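You operate a simulated robot arm through the tools that you are given. There is no shell and no other tool.

The job below is to be done with a simulated robot arm. You get a single attempt, and the scene is never put back.

TASK
Set the run-down music box to STOP, wind it fully, wipe its glass and shut the lid.
Fine: use the checked cloth and put it back. What is to be rubbed or washed off counts as gone when no trace of it is left.

The check looks at the end state, three seconds after you hand in, the way a careful person would. Anything else that was tipped, shoved, dropped, spilled or broken makes it a failure. A push-on lid holds only when it is set on centred and level and pressed home; a screw cap is set on level and turned clockwise until tight. Flat cloth is picked up by pressing the open fingertips on it (5 to 10 N) and closing them slowly along it; thin cloth reads only 2 to 8 mm in the jaws.

THE ROBOT
A 6-joint arm with a two-finger parallel gripper, fixed in place. Base frame: the origin is at the foot of the arm, x ahead of it, y to its left, z up; the work surface is at about z = 0. Lengths are in m, angles in degrees, forces in N, time in s.
With the tool pointing down near the work surface it reaches from about 0.14 to 0.58 m from the base axis. Its first joint turns from -66.0 to 66.0 degrees. Payload 2.1 kg.
The TCP is the grasp point between the finger pads, 0.03 m short of the fingertips. In the tool frame z runs along the fingers and y along their closing line. The gripper opens to 0.094 m. The fingers are 0.028 m wide and 0.01 m thick; the gripper's body (0.05 by 0.096 m) begins 0.055 m behind the TCP.
Orientation is told as [roll, pitch, yaw] about the base's x, y, z axes, in that order, counted from this pose: with the fingers straight down and closing along the base's y, the tool's x points along the base's -x, its y along +y and its z along -z.

THE INTERFACE
- The arm moves only by the tool move_arm. Its argument "moves" is a list of rows, each a list of 2 entries, a list of its own where there are three numbers: the shift along the base's x, y, z in m, then the turn, a rotation vector about the base's x, y, z in degrees. In form: [[[tx, ty, tz], [ax, ay, az]], ...]. A call has 1 to 20 rows; each row is the pose to reach, as a shift and turn from the pose commanded when the call began. "gripper" is the finger opening in m, from 0 to 0.094, set as the call begins (left out, the last holds). Rows are played at 5 a second. More than 0.05 m and 8.6 degrees between two rows, or a gripper value outside its range, and nothing of the call is played. Where a pose cannot be reached the arm comes as near as it can. A force on the tool above 90 N (or 10 N above the force at the start of the call, whichever is more), or a blocked arm, ends the call early, and 0.2 s more pass. The fingers move at their own pace (about 0.072 m/s each) and stop on an object; they squeeze with about 33 N. The grip force told is the motor's: it shows also when the fingers shut on nothing. Time passes only in rows, and 0.2 s behind the last, so rows that repeat a pose let the fingers close. The reply holds the time, the measured pose of the TCP, the force on the tool along the base axes, the opening and the grip force, in the units named above and with some noise, with the torque about the TCP (base axes, N m) and any sound that the robot's microphone picked up.
- Cameras (640 x 400 px; columns grow to the right, rows downward): "scene" is fixed at [0.0369, -0.3563, 0.4977]; the picture's right is [0.91, -0.41, 0.00], its down [-0.20, -0.44, -0.88] and it looks along [0.36, 0.80, -0.48] (base axes); focal length 269 px, centre (320, 200). "wrist" rides on the gripper at [0.076, 0.014, -0.102] in the tool frame; the picture's right is [-0.18, 0.98, 0.00], its down [-0.75, -0.14, -0.64] and it looks along [-0.63, -0.12, 0.77] (tool axes); focal length 243 px, centre (320, 200). There is no depth. A picture from a camera that has moved, and an enlarged one, comes with that camera's place and axes in the base frame and with its lens.
- grab_frame(camera): a new picture of that camera. No time passes.
- zoom(camera, box): a new picture of the part [left, top, right, bottom] of that camera's present view, enlarged. No time passes.
- close_job(): hands the job in; it is judged then, once.

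Nothing tells you positions but the pictures and the camera data. Unless the task says otherwise, let go and move clear before handing in.

The tools are called after "Request:" by a JSON object that holds its "op" and its "data". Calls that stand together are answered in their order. move_arm: Moves the arm, as the interface text tells. Its arguments: {"type":"object","properties":{"moves":{"type":"array","items":{"type":"array"}},"gripper":{"type":"number"}},"required":["moves"]} The other tools are called the same way: grab_frame (camera) takes a picture; zoom (camera, box) takes an enlarged picture of a part of a camera's view; close_job () hands the job in.

At the start:

```text
time: 0.0
tool_pos: [0.2656, -0.0211, 0.396]
tcp_rot: [-0.1, -0.1, 0.0]
contact_force: [-0.1, -0.6, 0.8]
torque: [-0.01, -0.01, 0.0]
finger_gap: 0.0941
grasp_force: 0.1
```

scene: 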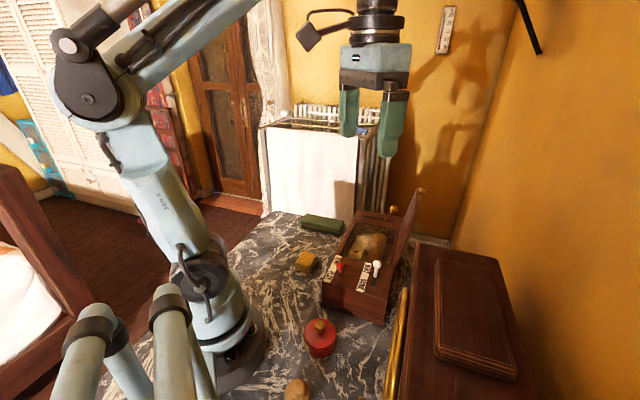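
wrist: 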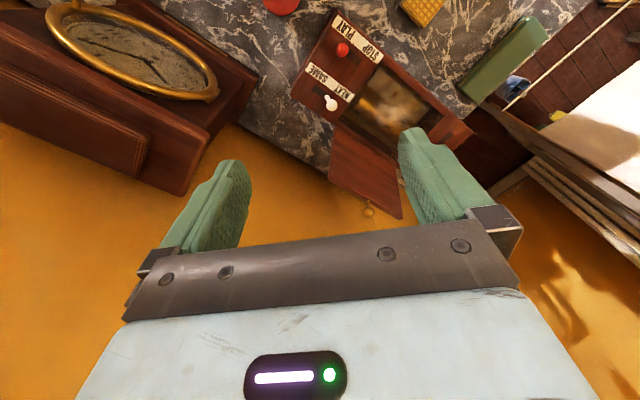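

I see a music box with an open lid, two levers labelled PLAY/STOP and SAME/NEXT, a yellow item, a green item and a red jar. I will zoom in to identify the parts before moving.

Request:
{"op": "zoom", "data": {"camera": "scene", "box": [300, 180, 440, 340]}}

Request:
{"op": "zoom", "data": {"camera": "wrist", "box": [240, 0, 480, 220]}}

Request:
{"op": "zoom", "data": {"camera": "scene", "box": [220, 190, 420, 400]}}

Request:
{"op": "zoom", "data": {"camera": "wrist", "box": [380, 0, 640, 160]}}

```text
2.50 times, centred on (370, 260) of scene
camera zoom: at [0.0369, -0.3563, 0.4977], right [0.91, -0.41, 0.0], down [-0.2, -0.44, -0.88], along [0.36, 0.8, -0.48], focal length 673 px, centre (195, 50)
```

zoom: 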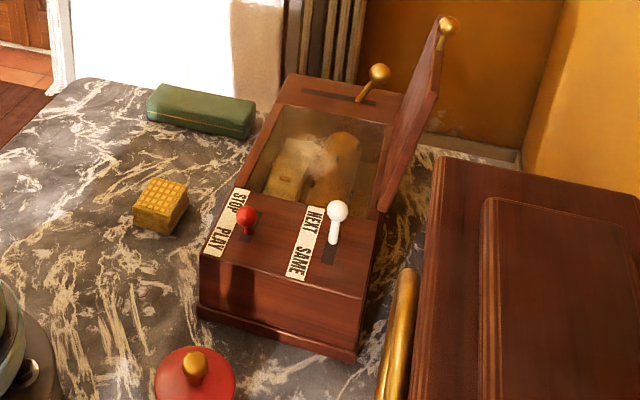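

```text
1.82 times, centred on (360, 110) of wrist
camera zoom: at [0.1878, -0.0073, 0.5001], right [0.18, 0.98, 0.0], down [0.75, -0.14, 0.64], along [0.63, -0.12, -0.77], focal length 441 px, centre (247, 364)
```

zoom: 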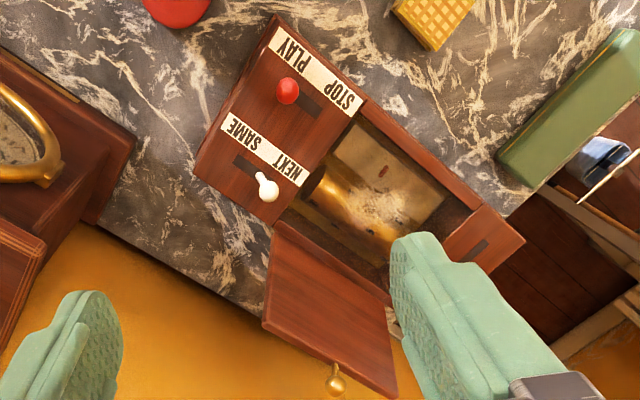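

```text
1.90 times, centred on (320, 295) of scene
camera zoom: at [0.0369, -0.3563, 0.4977], right [0.91, -0.41, 0.0], down [-0.2, -0.44, -0.88], along [0.36, 0.8, -0.48], focal length 512 px, centre (320, 19)
```

zoom: 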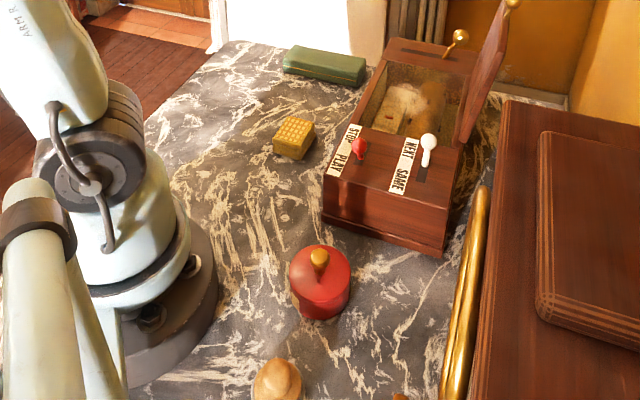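

```text
2.46 times, centred on (510, 80) of wrist
camera zoom: at [0.1878, -0.0073, 0.5001], right [0.18, 0.98, 0.0], down [0.75, -0.14, 0.64], along [0.63, -0.12, -0.77], focal length 597 px, centre (-148, 495)
```

zoom: 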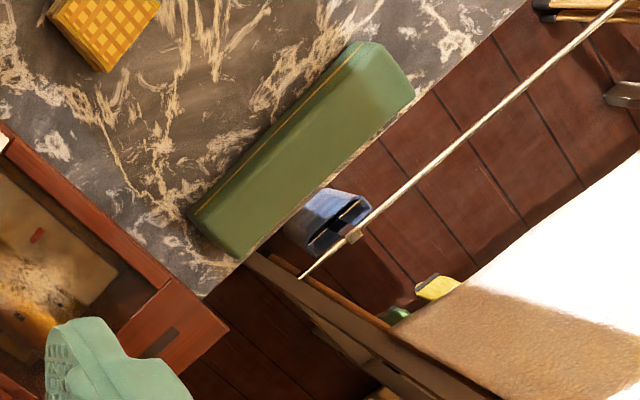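

The red lever is the STOP/PLAY selector, and the gold knob at the back of the box looks like a winding lever in a slot. I'm zooming in further on each part before moving.

Request:
{"op": "zoom", "data": {"camera": "scene", "box": [340, 180, 420, 230]}}

Request:
{"op": "zoom", "data": {"camera": "scene", "box": [320, 225, 400, 275]}}

Request:
{"op": "zoom", "data": {"camera": "scene", "box": [320, 255, 400, 305]}}

Request:
{"op": "zoom", "data": {"camera": "scene", "box": [280, 240, 344, 280]}}

Request:
{"op": "zoom", "data": {"camera": "scene", "box": [260, 310, 420, 400]}}

```text
8.00 times, centred on (380, 205) of scene
camera zoom: at [0.0369, -0.3563, 0.4977], right [0.91, -0.41, 0.0], down [-0.2, -0.44, -0.88], along [0.36, 0.8, -0.48], focal length 2152 px, centre (-160, 160)
```

zoom: 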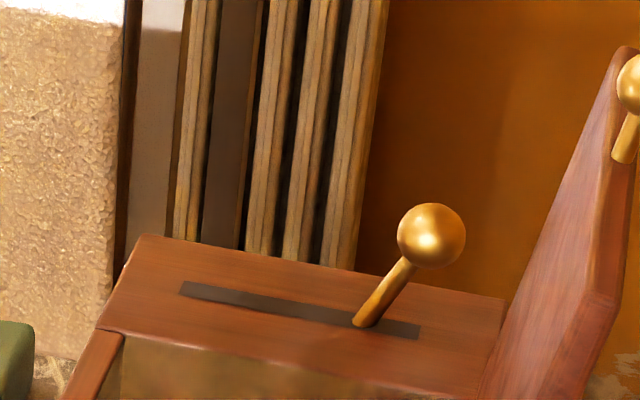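

```text
8.00 times, centred on (360, 250) of scene
camera zoom: at [0.0369, -0.3563, 0.4977], right [0.91, -0.41, 0.0], down [-0.2, -0.44, -0.88], along [0.36, 0.8, -0.48], focal length 2152 px, centre (0, -200)
```

zoom: 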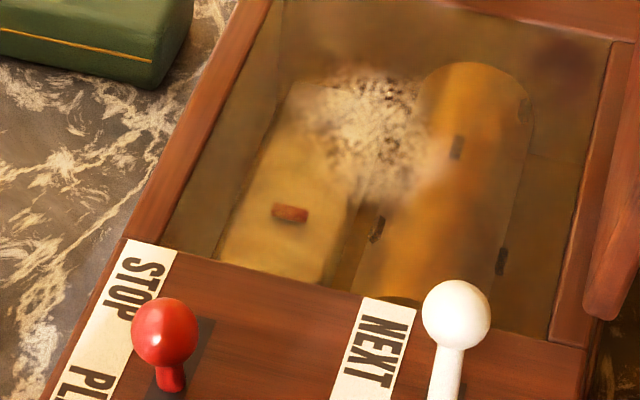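

```text
8.00 times, centred on (360, 280) of scene
camera zoom: at [0.0369, -0.3563, 0.4977], right [0.91, -0.41, 0.0], down [-0.2, -0.44, -0.88], along [0.36, 0.8, -0.48], focal length 2152 px, centre (0, -440)
```

zoom: 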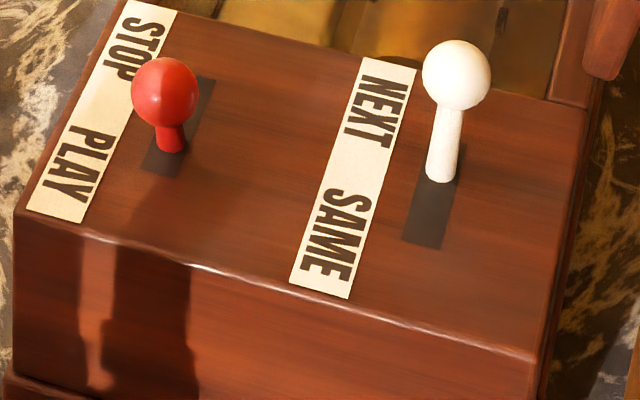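

```text
10.00 times, centred on (312, 260) of scene
camera zoom: at [0.0369, -0.3563, 0.4977], right [0.91, -0.41, 0.0], down [-0.2, -0.44, -0.88], along [0.36, 0.8, -0.48], focal length 2691 px, centre (400, -400)
```

zoom: 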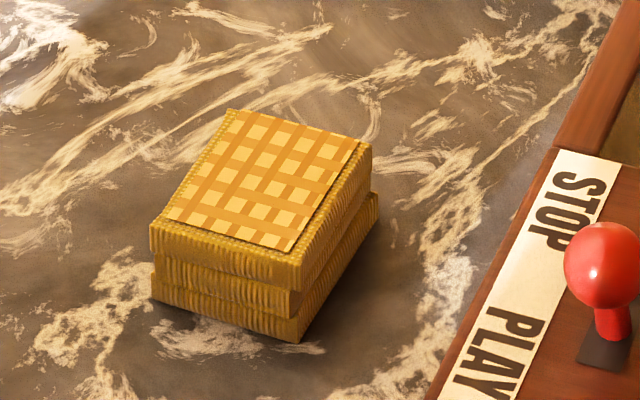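

```text
4.00 times, centred on (340, 355) of scene
camera zoom: at [0.0369, -0.3563, 0.4977], right [0.91, -0.41, 0.0], down [-0.2, -0.44, -0.88], along [0.36, 0.8, -0.48], focal length 1076 px, centre (240, -420)
```

zoom: 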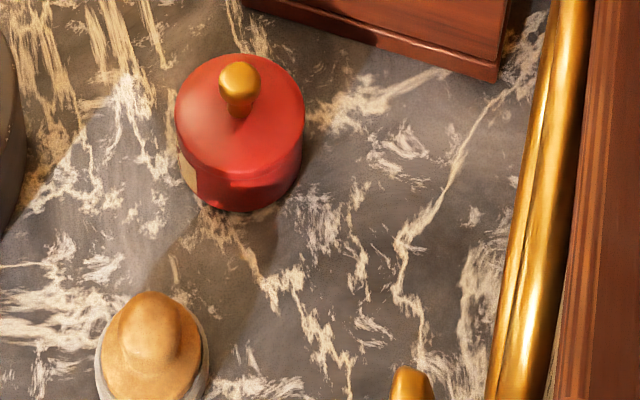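

The box stands rotated about 45° to the base, with its front near (0.26, -0.03) and the winding lever near (0.48, 0.16). I'll turn the gripper 45° so it lines up with the box, and look from above.

Request:
{"op": "move_arm", "data": {"moves": [[[0.003, 0.01, 0.01], [0, 0, 8]], [[0.006, 0.02, 0.02], [0, 0, 16]], [[0.009, 0.03, 0.025], [0, 0, 24]], [[0.012, 0.04, 0.025], [0, 0, 32]], [[0.014, 0.05, 0.025], [0, 0, 40]], [[0.014, 0.05, 0.025], [0, 0, 45]]]}}

```text
time: 1.4
tool_pos: [0.2784, 0.0283, 0.4215]
tcp_rot: [0.0, 0.0, 45.0]
contact_force: [0.2, -0.2, 0.3]
torque: [-0.01, -0.02, 0.0]
finger_gap: 0.0938
grasp_force: 0.1
```

The arm turned cleanly. I'm taking pictures from the new viewpoint to locate the lever, glass, lid and cloth.

Request:
{"op": "grab_frame", "data": {"camera": "wrist"}}

Request:
{"op": "zoom", "data": {"camera": "wrist", "box": [220, 30, 460, 180]}}

Request:
{"op": "grab_frame", "data": {"camera": "scene"}}

```text
taken
camera wrist: at [0.2144, -0.0157, 0.5245], right [-0.57, 0.82, 0.0], down [0.63, 0.43, 0.64], along [0.53, 0.36, -0.77], focal length 243 px, centre (320, 200)
```

wrist: 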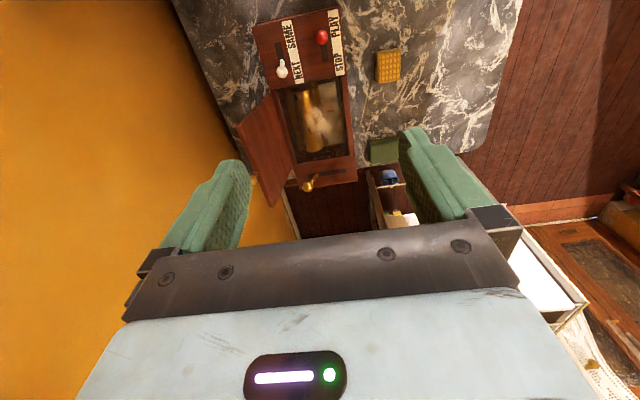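

```text
2.67 times, centred on (340, 105) of wrist
camera zoom: at [0.2144, -0.0157, 0.5245], right [-0.57, 0.82, 0.0], down [0.63, 0.43, 0.64], along [0.53, 0.36, -0.77], focal length 647 px, centre (267, 453)
```

zoom: 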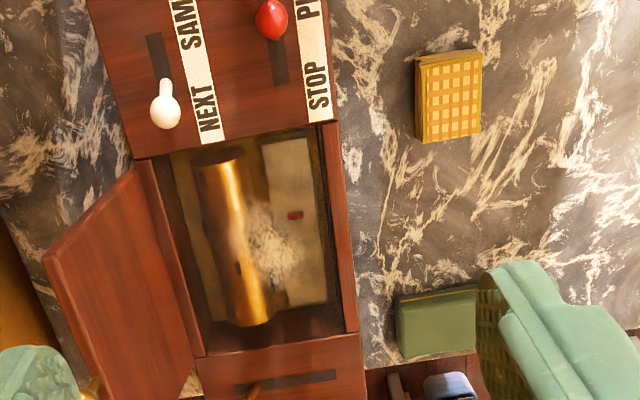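

```text
taken
```

scene: 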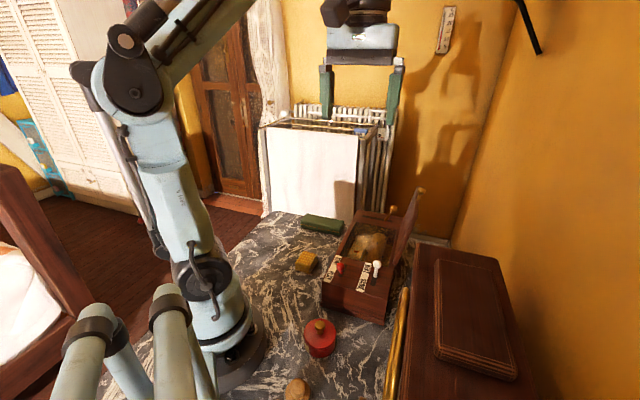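

The view lines up with the box now. I'm zooming in on the lever, lid and glass to measure them.

Request:
{"op": "zoom", "data": {"camera": "wrist", "box": [230, 140, 390, 240]}}

Request:
{"op": "zoom", "data": {"camera": "wrist", "box": [260, 70, 372, 140]}}

Request:
{"op": "zoom", "data": {"camera": "wrist", "box": [240, 0, 400, 100]}}

```text
4.00 times, centred on (310, 190) of wrist
camera zoom: at [0.2144, -0.0157, 0.5245], right [-0.57, 0.82, 0.0], down [0.63, 0.43, 0.64], along [0.53, 0.36, -0.77], focal length 970 px, centre (360, 240)
```

zoom: 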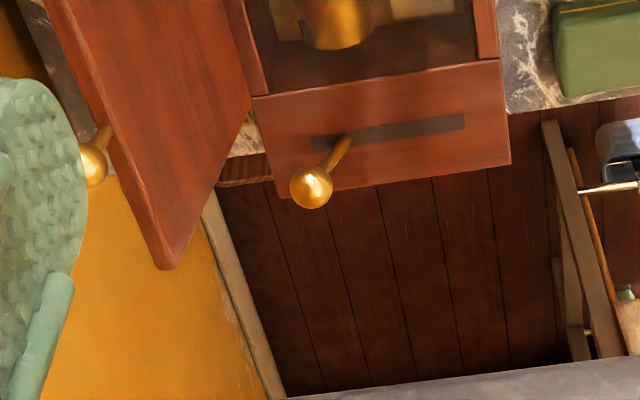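

```text
5.71 times, centred on (316, 105) of wrist
camera zoom: at [0.2144, -0.0157, 0.5245], right [-0.57, 0.82, 0.0], down [0.63, 0.43, 0.64], along [0.53, 0.36, -0.77], focal length 1386 px, centre (343, 743)
```

zoom: 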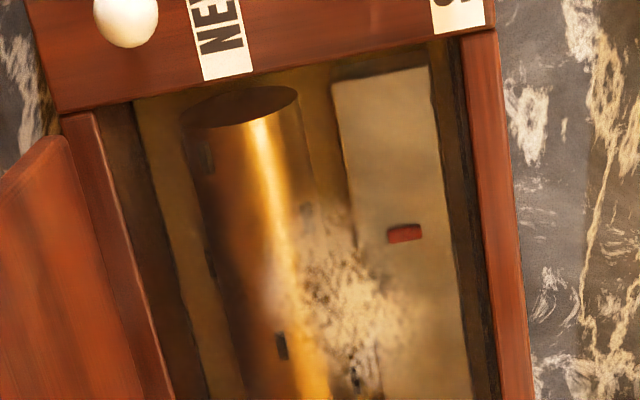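

```text
4.00 times, centred on (320, 50) of wrist
camera zoom: at [0.2144, -0.0157, 0.5245], right [-0.57, 0.82, 0.0], down [0.63, 0.43, 0.64], along [0.53, 0.36, -0.77], focal length 970 px, centre (320, 800)
```

zoom: 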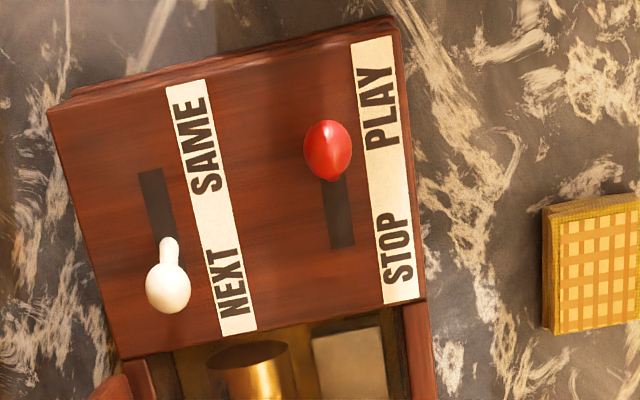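

The box top is at z≈0.086, about 0.30 m long at 45°, with the red lever near (0.25, 0.013), the winder knob near (0.48, 0.137, 0.118), and the lid tilted open on the right side. I'll turn to yaw -45, close the fingers and hover over the front of the box for a closer look at the red lever.

Request:
{"op": "move_arm", "data": {"moves": [[[0, 0, 0], [0, 0, -7.5]], [[-0.005, -0.004, -0.01], [0, 0, -15]], [[-0.01, -0.008, -0.02], [0, 0, -22.5]], [[-0.015, -0.012, -0.03], [0, 0, -30]], [[-0.02, -0.016, -0.05], [0, 0, -37.5]], [[-0.025, -0.02, -0.07], [0, 0, -45]], [[-0.03, -0.024, -0.09], [0, 0, -52.5]], [[-0.035, -0.028, -0.11], [0, 0, -60]], [[-0.04, -0.032, -0.13], [0, 0, -67.5]], [[-0.045, -0.035, -0.145], [0, 0, -75]], [[-0.05, -0.038, -0.16], [0, 0, -82.5]], [[-0.0517, -0.0389, -0.17], [0, 0, -90]], [[-0.0517, -0.0389, -0.17], [0, 0, -90]]], "gripper": 0}}

Request:
{"op": "grab_frame", "data": {"camera": "wrist"}}

Request:
{"op": "grab_frame", "data": {"camera": "scene"}}

```text
time: 4.2
tool_pos: [0.2282, -0.0095, 0.252]
tcp_rot: [0.0, 0.1, -45.2]
contact_force: [0.9, 0.1, -0.6]
torque: [0.01, -0.01, 0.03]
finger_gap: 0.0001
grasp_force: 33.0
```

```text
taken
camera wrist: at [0.1832, 0.0533, 0.3549], right [0.83, 0.56, 0.0], down [0.43, -0.63, 0.64], along [0.36, -0.53, -0.77], focal length 243 px, centre (320, 200)
```

wrist: 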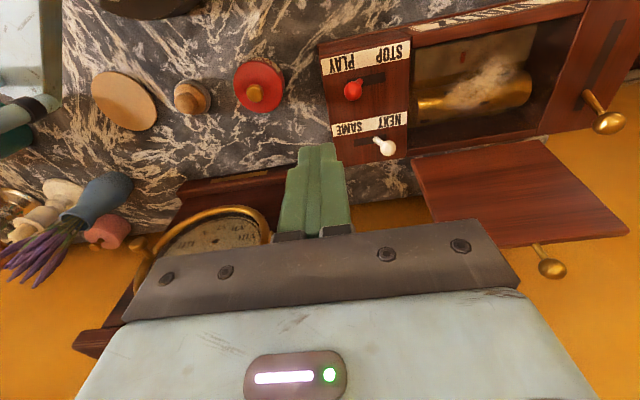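

```text
taken
```

scene: 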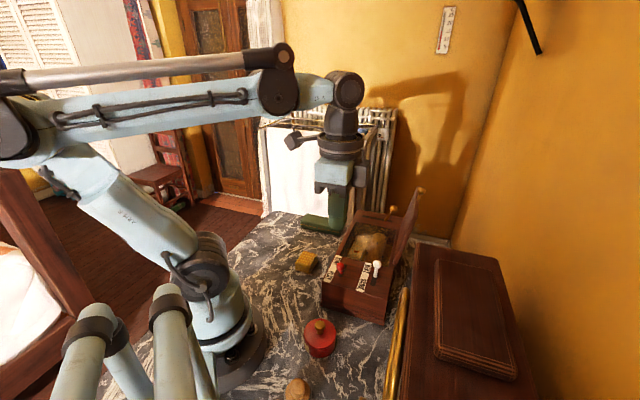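

The view from yaw -45 shows the levers, lid knob and winder clearly. I'm zooming in for precise measurements.

Request:
{"op": "zoom", "data": {"camera": "wrist", "box": [310, 30, 430, 180]}}

Request:
{"op": "zoom", "data": {"camera": "wrist", "box": [400, 0, 640, 150]}}

Request:
{"op": "zoom", "data": {"camera": "wrist", "box": [400, 130, 640, 290]}}

```text
2.67 times, centred on (370, 105) of wrist
camera zoom: at [0.1832, 0.0533, 0.3549], right [0.83, 0.56, 0.0], down [0.43, -0.63, 0.64], along [0.36, -0.53, -0.77], focal length 647 px, centre (187, 453)
```

zoom: 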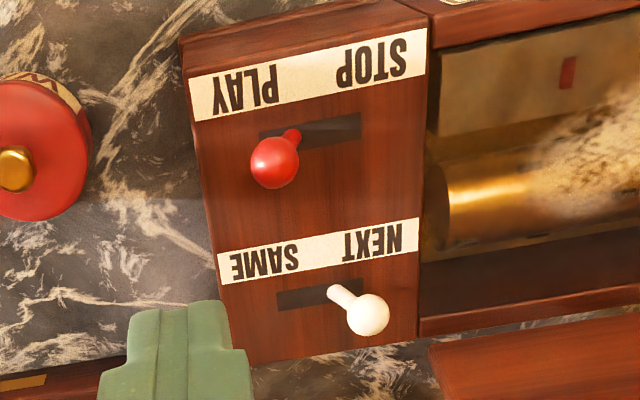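

```text
2.67 times, centred on (520, 75) of wrist
camera zoom: at [0.1832, 0.0533, 0.3549], right [0.83, 0.56, 0.0], down [0.43, -0.63, 0.64], along [0.36, -0.53, -0.77], focal length 647 px, centre (-213, 533)
```

zoom: 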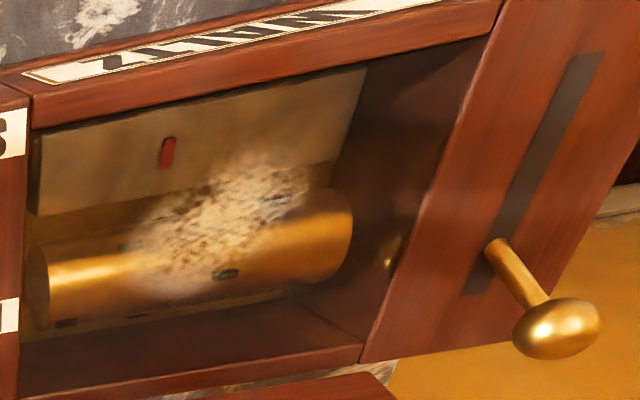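

```text
2.50 times, centred on (520, 210) of wrist
camera zoom: at [0.1832, 0.0533, 0.3549], right [0.83, 0.56, 0.0], down [0.43, -0.63, 0.64], along [0.36, -0.53, -0.77], focal length 606 px, centre (-180, 175)
```

zoom: 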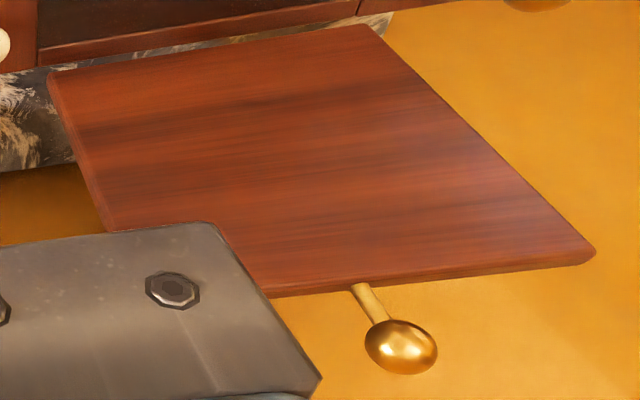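

The red ball is at about (0.250, 0.013, 0.103) and must go back toward STOP along (0.707, 0.707). A label with text is also visible on the box's left side, which I'll read later. I'll lower the closed fingers in front of the lever and push in small steps.

Request:
{"op": "move_arm", "data": {"moves": [[[0, 0, -0.03], [0, 0, 0]], [[0, 0, -0.06], [0, 0, 0]], [[0, 0, -0.09], [0, 0, 0]], [[0, 0, -0.11], [0, 0, 0]], [[0, 0, -0.125], [0, 0, 0]], [[0, 0, -0.125], [0, 0, 0]]]}}

Request:
{"op": "zoom", "data": {"camera": "scene", "box": [300, 220, 420, 320]}}

Request:
{"op": "grab_frame", "data": {"camera": "wrist"}}

```text
time: 5.6
tool_pos: [0.2282, -0.0107, 0.1258]
tcp_rot: [0.0, 0.0, -45.1]
contact_force: [0.1, -0.3, -0.5]
torque: [-0.02, 0.0, 0.02]
finger_gap: 0.0
grasp_force: 33.3
```

```text
4.00 times, centred on (360, 270) of scene
camera zoom: at [0.0369, -0.3563, 0.4977], right [0.91, -0.41, 0.0], down [-0.2, -0.44, -0.88], along [0.36, 0.8, -0.48], focal length 1076 px, centre (160, -80)
```

zoom: 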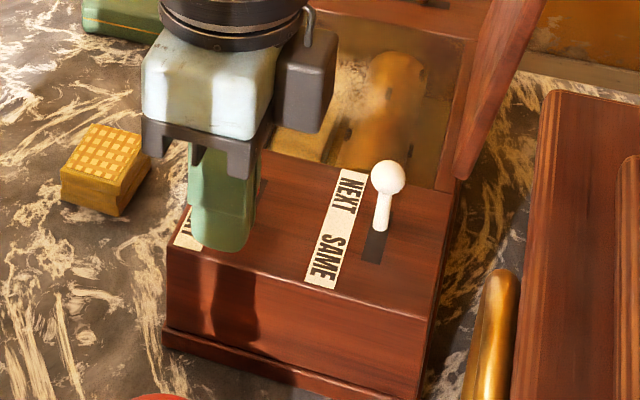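

```text
taken
camera wrist: at [0.1832, 0.0527, 0.2289], right [0.83, 0.56, 0.0], down [0.43, -0.63, 0.64], along [0.36, -0.53, -0.77], focal length 243 px, centre (320, 200)
```

wrist: 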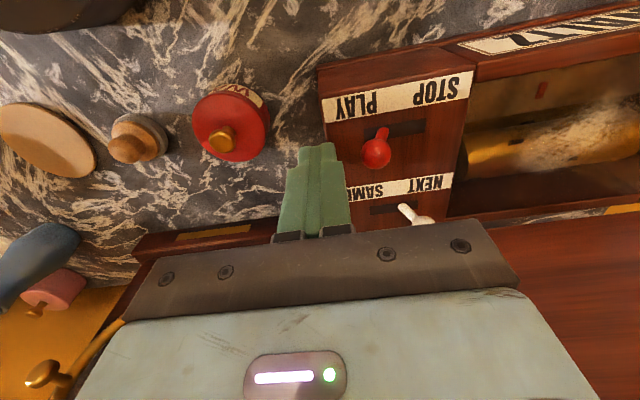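

The fingertips sit in front of the red lever, level with the ball and clear of the box top. I'm pushing it 3 cm toward STOP and checking.

Request:
{"op": "move_arm", "data": {"moves": [[[0.0035, 0.0035, 0], [0, 0, 0]], [[0.007, 0.007, 0], [0, 0, 0]], [[0.0105, 0.0105, 0], [0, 0, 0]], [[0.014, 0.014, 0], [0, 0, 0]], [[0.0175, 0.0175, 0], [0, 0, 0]], [[0.021, 0.021, 0], [0, 0, 0]], [[0.021, 0.021, 0], [0, 0, 0]]]}}

Request:
{"op": "grab_frame", "data": {"camera": "wrist"}}

```text
time: 7.2
tool_pos: [0.2471, 0.0084, 0.126]
tcp_rot: [0.0, 0.0, -45.1]
contact_force: [-0.1, -0.5, 0.1]
torque: [0.01, 0.02, 0.0]
finger_gap: 0.0002
grasp_force: 33.2
```

```text
taken
camera wrist: at [0.2028, 0.0738, 0.2298], right [0.83, 0.56, 0.0], down [0.43, -0.63, 0.64], along [0.36, -0.53, -0.77], focal length 243 px, centre (320, 200)
```

wrist: 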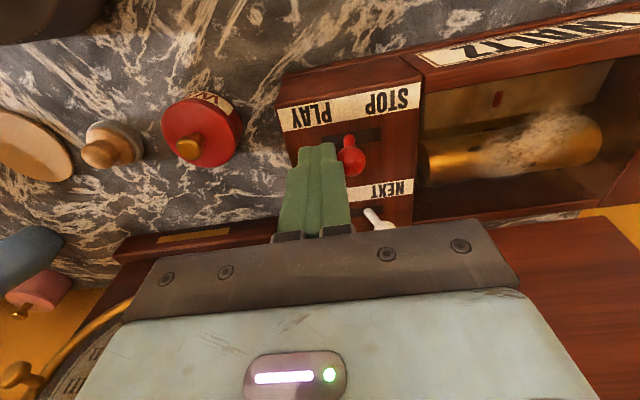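

The finger has reached the lever with no noticeable force. I'm continuing the push toward the STOP end.

Request:
{"op": "move_arm", "data": {"moves": [[[0.0035, 0.0035, 0], [0, 0, 0]], [[0.007, 0.007, 0], [0, 0, 0]], [[0.0105, 0.0105, 0], [0, 0, 0]], [[0.014, 0.014, 0], [0, 0, 0]], [[0.016, 0.016, 0], [0, 0, 0]], [[0.016, 0.016, 0], [0, 0, 0]]]}}

Request:
{"op": "grab_frame", "data": {"camera": "wrist"}}

```text
time: 8.6
tool_pos: [0.2618, 0.0259, 0.1272]
tcp_rot: [-0.5, 0.0, -45.1]
contact_force: [-18.0, -14.5, -1.0]
torque: [-0.38, 0.45, -0.01]
finger_gap: 0.0
grasp_force: 32.9
```

```text
taken
camera wrist: at [0.2182, 0.0898, 0.23], right [0.83, 0.56, -0.01], down [0.44, -0.63, 0.64], along [0.36, -0.53, -0.77], focal length 243 px, centre (320, 200)
```

wrist: 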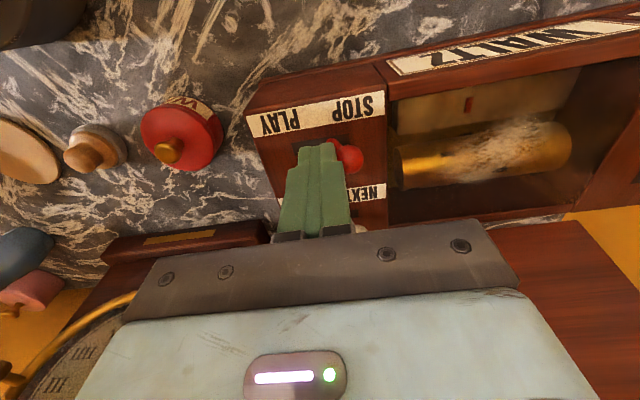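

The force rose to about 23 N, so the lever is at its end stop. I'm backing off and raising to check.

Request:
{"op": "move_arm", "data": {"moves": [[[-0.005, -0.005, 0], [0, 0, 0]], [[-0.015, -0.015, 0], [0, 0, 0]], [[-0.025, -0.025, 0], [0, 0, 0]], [[-0.03, -0.03, 0.03], [0, 0, 0]], [[-0.03, -0.03, 0.07], [0, 0, 0]], [[-0.03, -0.03, 0.11], [0, 0, 0]], [[-0.03, -0.03, 0.125], [0, 0, 0]]]}}

Request:
{"op": "zoom", "data": {"camera": "wrist", "box": [310, 30, 430, 180]}}

Request:
{"op": "zoom", "data": {"camera": "scene", "box": [320, 255, 400, 305]}}

```text
time: 10.2
tool_pos: [0.2333, -0.0052, 0.2524]
tcp_rot: [0.0, 0.0, -45.0]
contact_force: [-1.3, -0.4, -0.3]
torque: [0.0, 0.01, -0.02]
finger_gap: 0.0
grasp_force: 32.8
```

```text
2.67 times, centred on (370, 105) of wrist
camera zoom: at [0.1902, 0.0591, 0.3557], right [0.83, 0.56, 0.0], down [0.43, -0.63, 0.64], along [0.36, -0.53, -0.77], focal length 647 px, centre (187, 453)
```

zoom: 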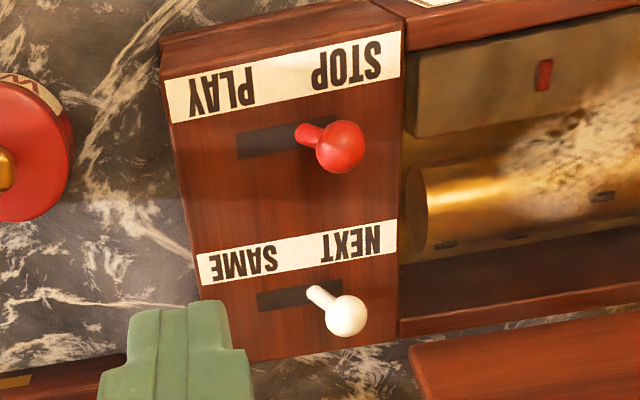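

```text
8.00 times, centred on (360, 280) of scene
camera zoom: at [0.0369, -0.3563, 0.4977], right [0.91, -0.41, 0.0], down [-0.2, -0.44, -0.88], along [0.36, 0.8, -0.48], focal length 2152 px, centre (0, -440)
```

zoom: 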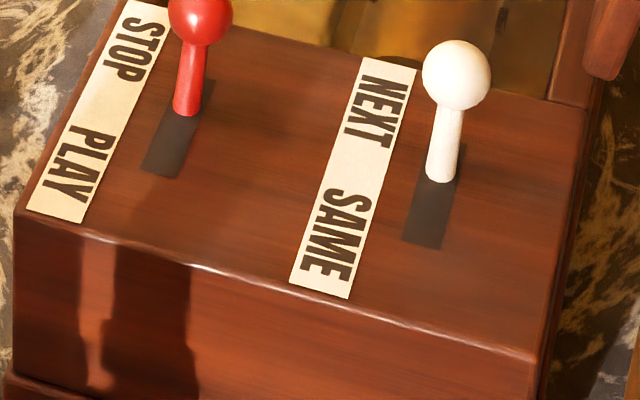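

The red lever is now at STOP, matching the white lever's tilt at NEXT. Next I'll go to the winder: raise, turn to yaw +45 and hover over its knob with the fingers partly open.

Request:
{"op": "move_arm", "data": {"moves": [[[0, 0, 0.04], [0, 0, 7.5]], [[0, 0, 0.08], [0, 0, 15]], [[0.01, 0.006, 0.11], [0, 0, 22.5]], [[0.03, 0.018, 0.12], [0, 0, 30]], [[0.055, 0.032, 0.12], [0, 0, 37.5]], [[0.08, 0.046, 0.12], [0, 0, 45]], [[0.105, 0.06, 0.12], [0, 0, 52.5]], [[0.13, 0.075, 0.12], [0, 0, 60]], [[0.155, 0.09, 0.12], [0, 0, 67.5]], [[0.18, 0.104, 0.12], [0, 0, 75]], [[0.205, 0.118, 0.12], [0, 0, 82.5]], [[0.225, 0.13, 0.12], [0, 0, 90]], [[0.2456, 0.1412, 0.11], [0, 0, 90]], [[0.2456, 0.1412, 0.08], [0, 0, 90]], [[0.2456, 0.1412, 0.05], [0, 0, 90]], [[0.2456, 0.1412, 0.05], [0, 0, 90]]], "gripper": 0.05}}

Request:
{"op": "grab_frame", "data": {"camera": "wrist"}}

Request:
{"op": "grab_frame", "data": {"camera": "scene"}}

```text
time: 13.6
tool_pos: [0.4769, 0.1366, 0.3017]
tcp_rot: [0.0, 0.0, 45.0]
contact_force: [-0.1, -0.3, 0.2]
torque: [-0.01, -0.04, 0.0]
finger_gap: 0.0498
grasp_force: 0.1
out of reach, approached as far as the arm can: row 11, 12, 13, 14
```

```text
taken
camera wrist: at [0.4117, 0.0939, 0.404], right [-0.57, 0.82, 0.0], down [0.63, 0.43, 0.64], along [0.53, 0.36, -0.77], focal length 243 px, centre (320, 200)
```

wrist: 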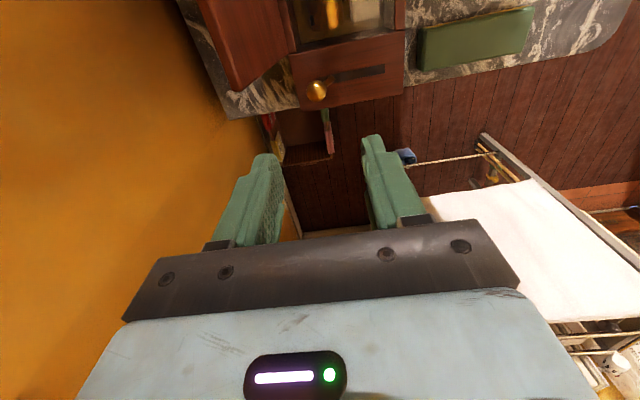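

```text
taken
```

scene: 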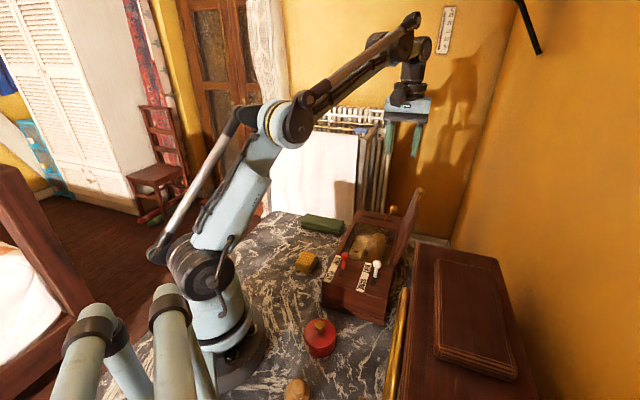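

I'm hovering near the winder at z=0.30. I'm zooming in to refine the knob position before descending.

Request:
{"op": "zoom", "data": {"camera": "wrist", "box": [240, 30, 400, 130]}}

```text
4.00 times, centred on (320, 80) of wrist
camera zoom: at [0.4117, 0.0939, 0.404], right [-0.57, 0.82, 0.0], down [0.63, 0.43, 0.64], along [0.53, 0.36, -0.77], focal length 970 px, centre (320, 680)
```

zoom: 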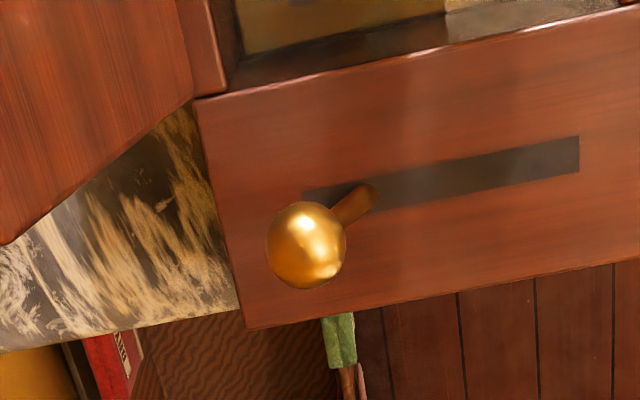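

The knob is at about (0.4795, 0.136, 0.118), leaning toward the lid side of its slot. I'll descend so the two fingers straddle the knob without touching the box top.

Request:
{"op": "move_arm", "data": {"moves": [[[0.0026, -0.0006, -0.03], [0, 0, 0]], [[0.0026, -0.0006, -0.06], [0, 0, 0]], [[0.0026, -0.0006, -0.09], [0, 0, 0]], [[0.0026, -0.0006, -0.115], [0, 0, 0]], [[0.0026, -0.0006, -0.135], [0, 0, 0]], [[0.0026, -0.0006, -0.155], [0, 0, 0]], [[0.0026, -0.0006, -0.173], [0, 0, 0]], [[0.0026, -0.0006, -0.173], [0, 0, 0]]]}}

Request:
{"op": "zoom", "data": {"camera": "scene", "box": [310, 140, 470, 260]}}

Request:
{"op": "grab_frame", "data": {"camera": "wrist"}}

```text
time: 15.4
tool_pos: [0.4837, 0.1362, 0.128]
tcp_rot: [0.0, 0.0, 44.9]
contact_force: [0.8, 0.7, 0.0]
torque: [-0.01, -0.02, 0.01]
finger_gap: 0.0501
grasp_force: 0.1
```

```text
3.33 times, centred on (390, 200) of scene
camera zoom: at [0.0369, -0.3563, 0.4977], right [0.91, -0.41, 0.0], down [-0.2, -0.44, -0.88], along [0.36, 0.8, -0.48], focal length 897 px, centre (87, 200)
```

zoom: 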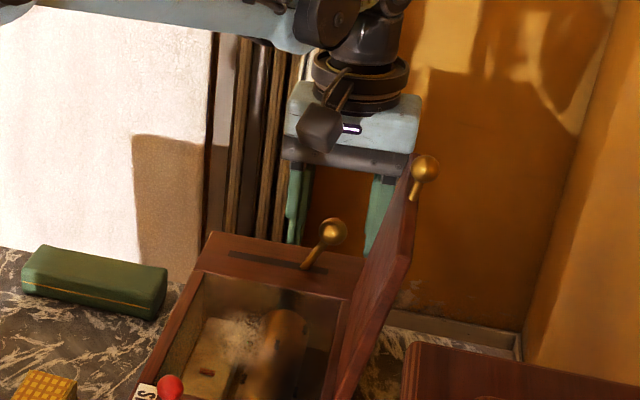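

```text
taken
camera wrist: at [0.4187, 0.0923, 0.2318], right [-0.56, 0.83, 0.0], down [0.63, 0.43, 0.64], along [0.53, 0.36, -0.77], focal length 243 px, centre (320, 200)
```

wrist: 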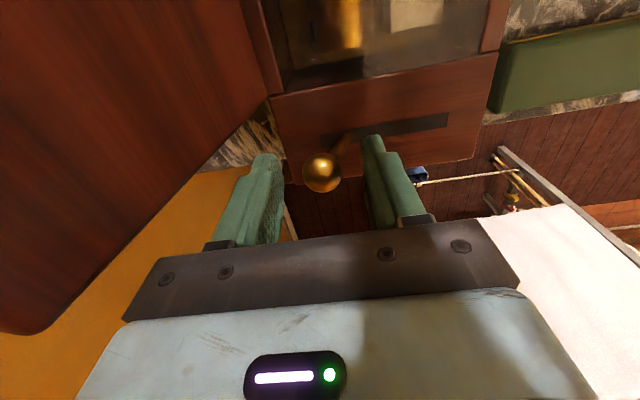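

The knob sits between the fingers and the tips are about 1 cm above the plate. I'll narrow the fingers to 34 mm and make a first short push to the left, watching force and sound.

Request:
{"op": "move_arm", "data": {"moves": [[[-0.002, 0.002, 0], [0, 0, 0]], [[-0.002, 0.002, 0], [0, 0, 0]], [[-0.006, 0.006, 0], [0, 0, 0]], [[-0.01, 0.01, 0], [0, 0, 0]], [[-0.014, 0.014, 0], [0, 0, 0]], [[-0.018, 0.018, 0], [0, 0, 0]], [[-0.022, 0.022, 0], [0, 0, 0]], [[-0.022, 0.022, 0], [0, 0, 0]]], "gripper": 0.034}}

Request:
{"op": "grab_frame", "data": {"camera": "wrist"}}

```text
time: 17.2
tool_pos: [0.4606, 0.1595, 0.129]
tcp_rot: [0.0, 0.0, 45.1]
contact_force: [0.2, -0.8, -0.2]
torque: [0.02, -0.03, 0.04]
finger_gap: 0.0342
grasp_force: 0.5
```

```text
taken
camera wrist: at [0.3958, 0.1161, 0.2316], right [-0.57, 0.82, 0.0], down [0.63, 0.43, 0.64], along [0.53, 0.36, -0.77], focal length 243 px, centre (320, 200)
```

wrist: 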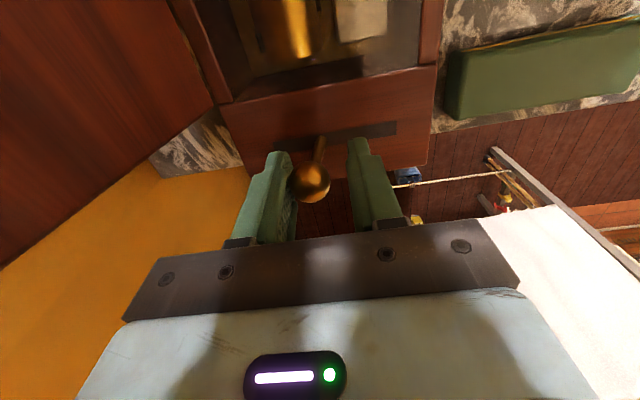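

The lever moves with almost no resistance so far. I'm continuing the stroke to the left.

Request:
{"op": "move_arm", "data": {"moves": [[[-0.005, 0.005, 0], [0, 0, 0]], [[-0.01, 0.01, 0], [0, 0, 0]], [[-0.015, 0.015, 0], [0, 0, 0]], [[-0.02, 0.02, 0], [0, 0, 0]], [[-0.025, 0.025, 0], [0, 0, 0]], [[-0.03, 0.03, 0], [0, 0, 0]], [[-0.035, 0.035, 0], [0, 0, 0]], [[-0.035, 0.035, 0], [0, 0, 0]]]}}

Request:
{"op": "grab_frame", "data": {"camera": "wrist"}}

```text
time: 19.0
tool_pos: [0.4244, 0.1936, 0.1281]
tcp_rot: [-0.1, 0.0, 45.1]
contact_force: [-0.3, -0.4, 0.6]
torque: [-0.01, -0.03, -0.01]
finger_gap: 0.0341
grasp_force: 0.2
```

```text
taken
camera wrist: at [0.3601, 0.1505, 0.2315], right [-0.57, 0.82, 0.0], down [0.63, 0.43, 0.64], along [0.53, 0.36, -0.77], focal length 243 px, centre (320, 200)
```

wrist: 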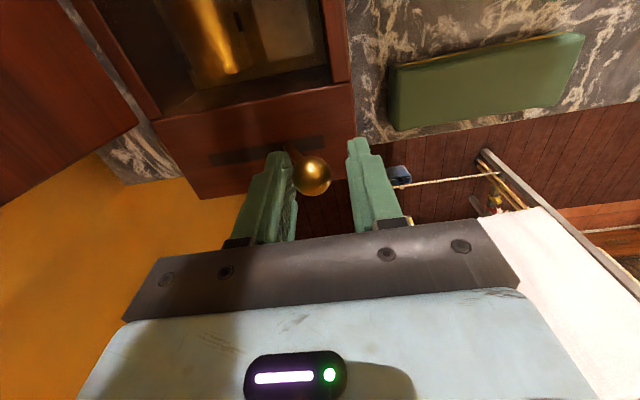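

The lever is nearly across its slot, still with little resistance and no sound. I'm carrying on slowly to the end stop.

Request:
{"op": "move_arm", "data": {"moves": [[[-0.003, 0.003, 0], [0, 0, 0]], [[-0.006, 0.006, 0], [0, 0, 0]], [[-0.009, 0.009, 0], [0, 0, 0]], [[-0.012, 0.012, 0], [0, 0, 0]], [[-0.012, 0.012, 0], [0, 0, 0]]]}}

Request:
{"op": "grab_frame", "data": {"camera": "wrist"}}

```text
time: 20.2
tool_pos: [0.4117, 0.2062, 0.1297]
tcp_rot: [0.0, 0.0, 45.0]
contact_force: [0.5, -1.1, -0.1]
torque: [-0.03, 0.02, 0.0]
finger_gap: 0.0343
grasp_force: 0.0
```

```text
taken
camera wrist: at [0.348, 0.1624, 0.2326], right [-0.57, 0.82, 0.0], down [0.63, 0.43, 0.64], along [0.53, 0.36, -0.77], focal length 243 px, centre (320, 200)
```

wrist: 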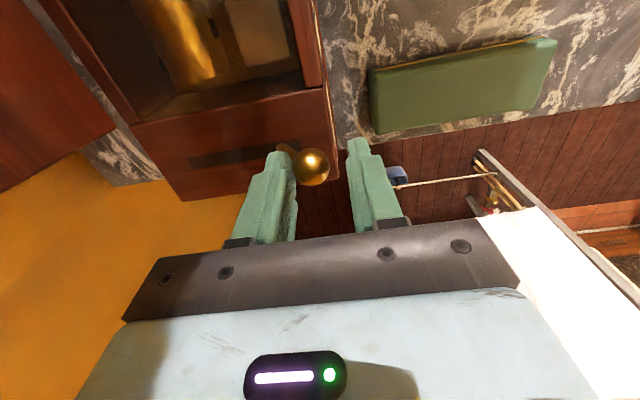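

The knob is near the left end. I'm nudging further in small steps to find the stop.

Request:
{"op": "move_arm", "data": {"moves": [[[-0.002, 0.002, 0], [0, 0, 0]], [[-0.004, 0.004, 0], [0, 0, 0]], [[-0.006, 0.006, 0], [0, 0, 0]], [[-0.008, 0.008, 0], [0, 0, 0]], [[-0.008, 0.008, 0], [0, 0, 0]]]}}

Request:
{"op": "grab_frame", "data": {"camera": "wrist"}}

```text
time: 21.4
tool_pos: [0.4055, 0.2108, 0.1291]
tcp_rot: [-0.3, 0.0, 44.9]
contact_force: [17.5, -16.2, -1.5]
torque: [-0.28, -0.52, 0.0]
finger_gap: 0.0481
grasp_force: 12.7
```

```text
taken
camera wrist: at [0.3409, 0.1693, 0.2322], right [-0.56, 0.83, -0.01], down [0.63, 0.44, 0.64], along [0.53, 0.36, -0.77], focal length 243 px, centre (320, 200)
```

wrist: 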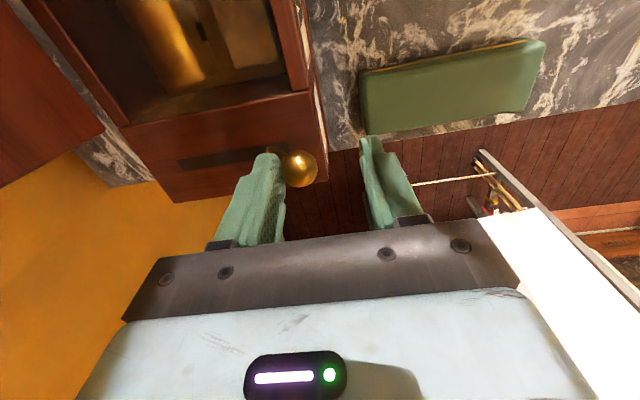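

The left stop gave about 24 N and no sound. I'm now sweeping the lever back to the right and listening.

Request:
{"op": "move_arm", "data": {"moves": [[[0.005, -0.005, 0], [0, 0, 0]], [[0.01, -0.01, 0], [0, 0, 0]], [[0.015, -0.015, 0], [0, 0, 0]], [[0.02, -0.02, 0], [0, 0, 0]], [[0.025, -0.025, 0], [0, 0, 0]], [[0.03, -0.03, 0], [0, 0, 0]], [[0.035, -0.035, 0], [0, 0, 0]], [[0.04, -0.04, 0], [0, 0, 0]], [[0.045, -0.045, 0], [0, 0, 0]], [[0.05, -0.05, 0], [0, 0, 0]]], "gripper": 0.034}}

Request:
{"op": "grab_frame", "data": {"camera": "wrist"}}

```text
time: 23.6
tool_pos: [0.4548, 0.165, 0.1307]
tcp_rot: [0.0, -0.1, 45.0]
contact_force: [0.2, -0.1, 0.0]
torque: [0.02, -0.03, 0.0]
finger_gap: 0.0341
grasp_force: 0.2
```

```text
taken
camera wrist: at [0.3908, 0.1214, 0.2329], right [-0.56, 0.83, 0.0], down [0.63, 0.43, 0.64], along [0.53, 0.36, -0.77], focal length 243 px, centre (320, 200)
```

wrist: 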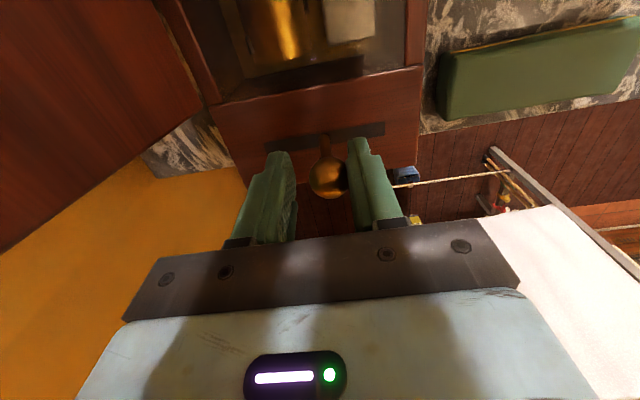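

The lever follows back without resistance. I'm continuing to the right end.

Request:
{"op": "move_arm", "data": {"moves": [[[0.005, -0.005, 0], [0, 0, 0]], [[0.01, -0.01, 0], [0, 0, 0]], [[0.015, -0.015, 0], [0, 0, 0]], [[0.02, -0.02, 0], [0, 0, 0]], [[0.024, -0.024, 0], [0, 0, 0]], [[0.027, -0.027, 0], [0, 0, 0]], [[0.03, -0.03, 0], [0, 0, 0]], [[0.03, -0.03, 0], [0, 0, 0]]]}}

Request:
{"op": "grab_frame", "data": {"camera": "wrist"}}

```text
time: 25.4
tool_pos: [0.486, 0.133, 0.1291]
tcp_rot: [-0.1, -0.1, 45.0]
contact_force: [0.4, 1.2, 0.3]
torque: [-0.02, -0.01, 0.0]
finger_gap: 0.0342
grasp_force: 0.0
```

```text
taken
camera wrist: at [0.4208, 0.09, 0.2322], right [-0.57, 0.82, 0.0], down [0.63, 0.43, 0.64], along [0.53, 0.36, -0.77], focal length 243 px, centre (320, 200)
```

wrist: 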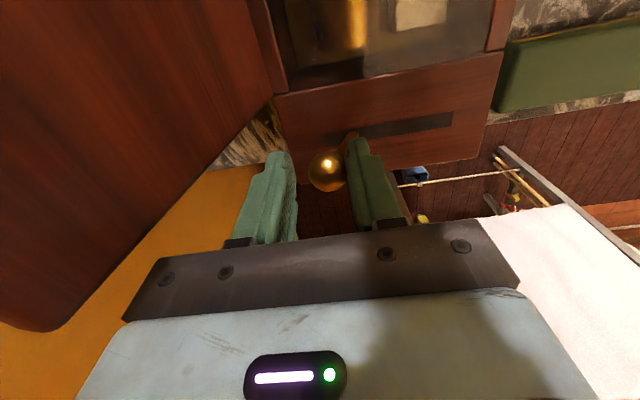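

I'm at about the lever's original resting point with no sound yet. I'm nudging further right to reach its hard stop.

Request:
{"op": "move_arm", "data": {"moves": [[[0.002, -0.002, 0], [0, 0, 0]], [[0.004, -0.004, 0], [0, 0, 0]], [[0.006, -0.006, 0], [0, 0, 0]], [[0.006, -0.006, 0], [0, 0, 0]]]}}

Request:
{"op": "zoom", "data": {"camera": "wrist", "box": [200, 50, 440, 200]}}

```text
time: 26.4
tool_pos: [0.4915, 0.1285, 0.1302]
tcp_rot: [0.1, 0.0, 45.1]
contact_force: [-11.5, 10.4, 3.9]
torque: [0.15, 0.53, 0.11]
finger_gap: 0.0431
grasp_force: 7.8
```

```text
2.67 times, centred on (320, 125) of wrist
camera zoom: at [0.426, 0.0854, 0.2333], right [-0.57, 0.82, 0.0], down [0.63, 0.43, 0.64], along [0.53, 0.36, -0.77], focal length 647 px, centre (320, 400)
```

zoom: 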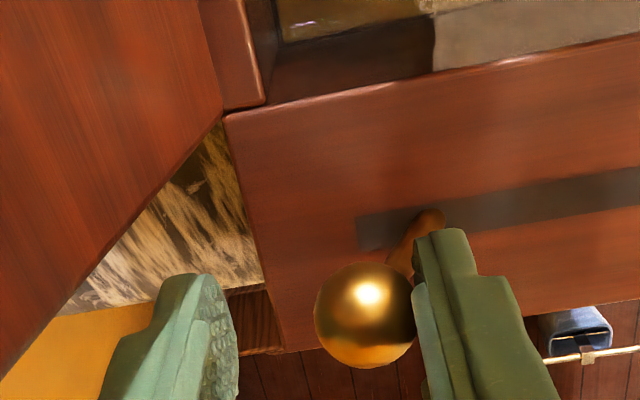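

Both end stops are located: the lever swings the full slot freely and stays where it is left. I'll run a full left-and-right cycle in one call and listen for ratchet clicks.

Request:
{"op": "move_arm", "data": {"moves": [[[-0.0085, 0.0085, 0], [0, 0, 0]], [[-0.017, 0.017, 0], [0, 0, 0]], [[-0.0255, 0.0255, 0], [0, 0, 0]], [[-0.034, 0.034, 0], [0, 0, 0]], [[-0.0425, 0.0425, 0], [0, 0, 0]], [[-0.051, 0.051, 0], [0, 0, 0]], [[-0.0595, 0.0595, 0], [0, 0, 0]], [[-0.068, 0.068, 0], [0, 0, 0]], [[-0.0765, 0.0765, 0], [0, 0, 0]], [[-0.085, 0.085, 0], [0, 0, 0]], [[-0.085, 0.085, 0], [0, 0, 0]]], "gripper": 0.034}}

Request:
{"op": "grab_frame", "data": {"camera": "wrist"}}

Request:
{"op": "zoom", "data": {"camera": "scene", "box": [310, 140, 470, 260]}}

```text
time: 28.8
tool_pos: [0.4082, 0.2122, 0.129]
tcp_rot: [-0.2, 0.0, 44.9]
contact_force: [14.5, -14.9, -5.8]
torque: [-0.18, -0.33, 0.0]
finger_gap: 0.0455
grasp_force: 10.6
```

```text
taken
camera wrist: at [0.3427, 0.1686, 0.2321], right [-0.56, 0.83, -0.01], down [0.63, 0.43, 0.64], along [0.53, 0.36, -0.77], focal length 243 px, centre (320, 200)
```

wrist: 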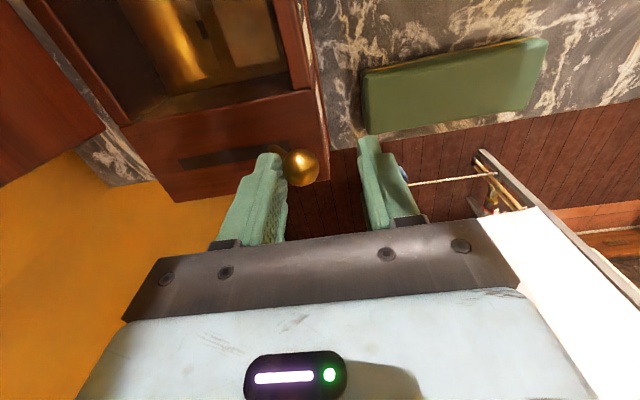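

```text
3.33 times, centred on (390, 200) of scene
camera zoom: at [0.037, -0.3563, 0.4977], right [0.91, -0.41, 0.0], down [-0.2, -0.44, -0.88], along [0.36, 0.8, -0.48], focal length 897 px, centre (87, 200)
```

zoom: 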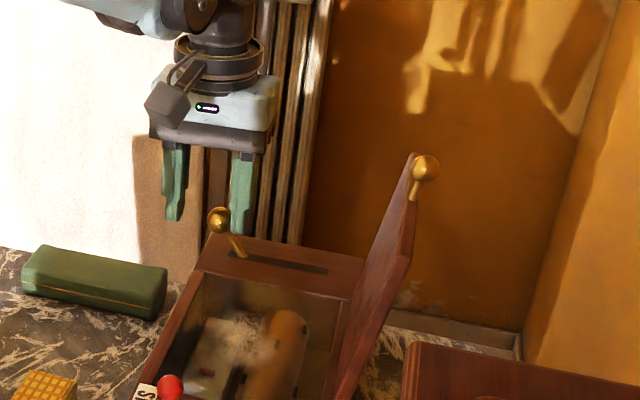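

The lever swings fully to the left stop. I'll keep cycling it and watch for a sound or rising resistance that marks a full wind.

Request:
{"op": "move_arm", "data": {"moves": [[[0.0085, -0.0085, 0], [0, 0, 0]], [[0.017, -0.017, 0], [0, 0, 0]], [[0.0255, -0.0255, 0], [0, 0, 0]], [[0.034, -0.034, 0], [0, 0, 0]], [[0.0425, -0.0425, 0], [0, 0, 0]], [[0.051, -0.051, 0], [0, 0, 0]], [[0.0595, -0.0595, 0], [0, 0, 0]], [[0.068, -0.068, 0], [0, 0, 0]], [[0.0765, -0.0765, 0], [0, 0, 0]], [[0.084, -0.084, 0], [0, 0, 0]], [[0.0755, -0.0755, 0], [0, 0, 0]], [[0.067, -0.067, 0], [0, 0, 0]], [[0.0585, -0.0585, 0], [0, 0, 0]], [[0.05, -0.05, 0], [0, 0, 0]], [[0.0415, -0.0415, 0], [0, 0, 0]], [[0.033, -0.033, 0], [0, 0, 0]], [[0.0245, -0.0245, 0], [0, 0, 0]], [[0.016, -0.016, 0], [0, 0, 0]], [[0.0075, -0.0075, 0], [0, 0, 0]], [[0, 0, 0], [0, 0, 0]]], "gripper": 0.034}}

```text
time: 33.0
tool_pos: [0.4126, 0.2055, 0.1297]
tcp_rot: [-1.4, -0.1, 44.3]
contact_force: [49.0, -41.2, -14.5]
torque: [-0.17, -0.34, 0.19]
finger_gap: 0.0702
grasp_force: 31.6
```

Now the stroke stopped short of the left end with much higher force. I'm looking at the lever before doing anything else.

Request:
{"op": "grab_frame", "data": {"camera": "wrist"}}

Request:
{"op": "zoom", "data": {"camera": "scene", "box": [310, 140, 470, 260]}}

```text
taken
camera wrist: at [0.3453, 0.1642, 0.2318], right [-0.55, 0.83, -0.02], down [0.63, 0.44, 0.65], along [0.55, 0.34, -0.76], focal length 243 px, centre (320, 200)
```

wrist: 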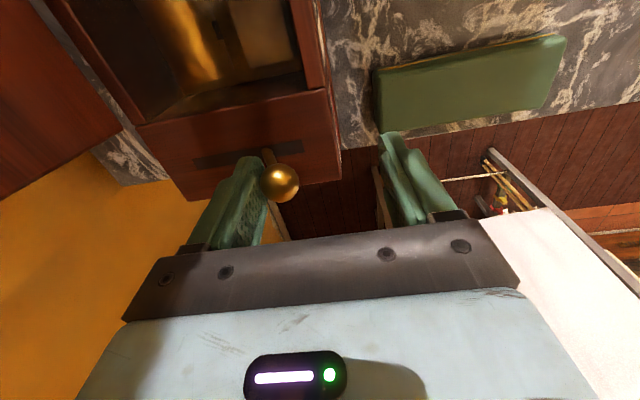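

```text
3.33 times, centred on (390, 200) of scene
camera zoom: at [0.037, -0.3564, 0.4977], right [0.91, -0.41, 0.0], down [-0.2, -0.44, -0.88], along [0.36, 0.8, -0.48], focal length 897 px, centre (87, 200)
```

zoom: 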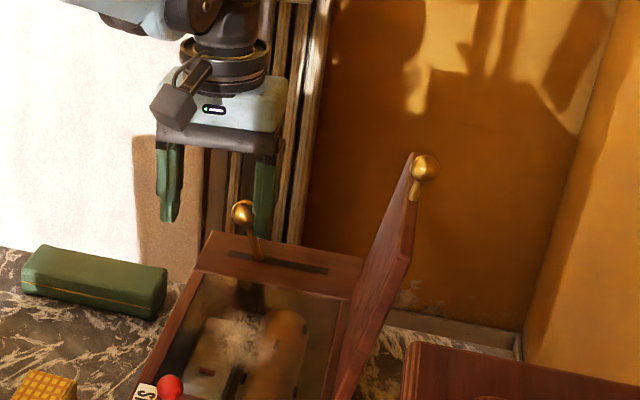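

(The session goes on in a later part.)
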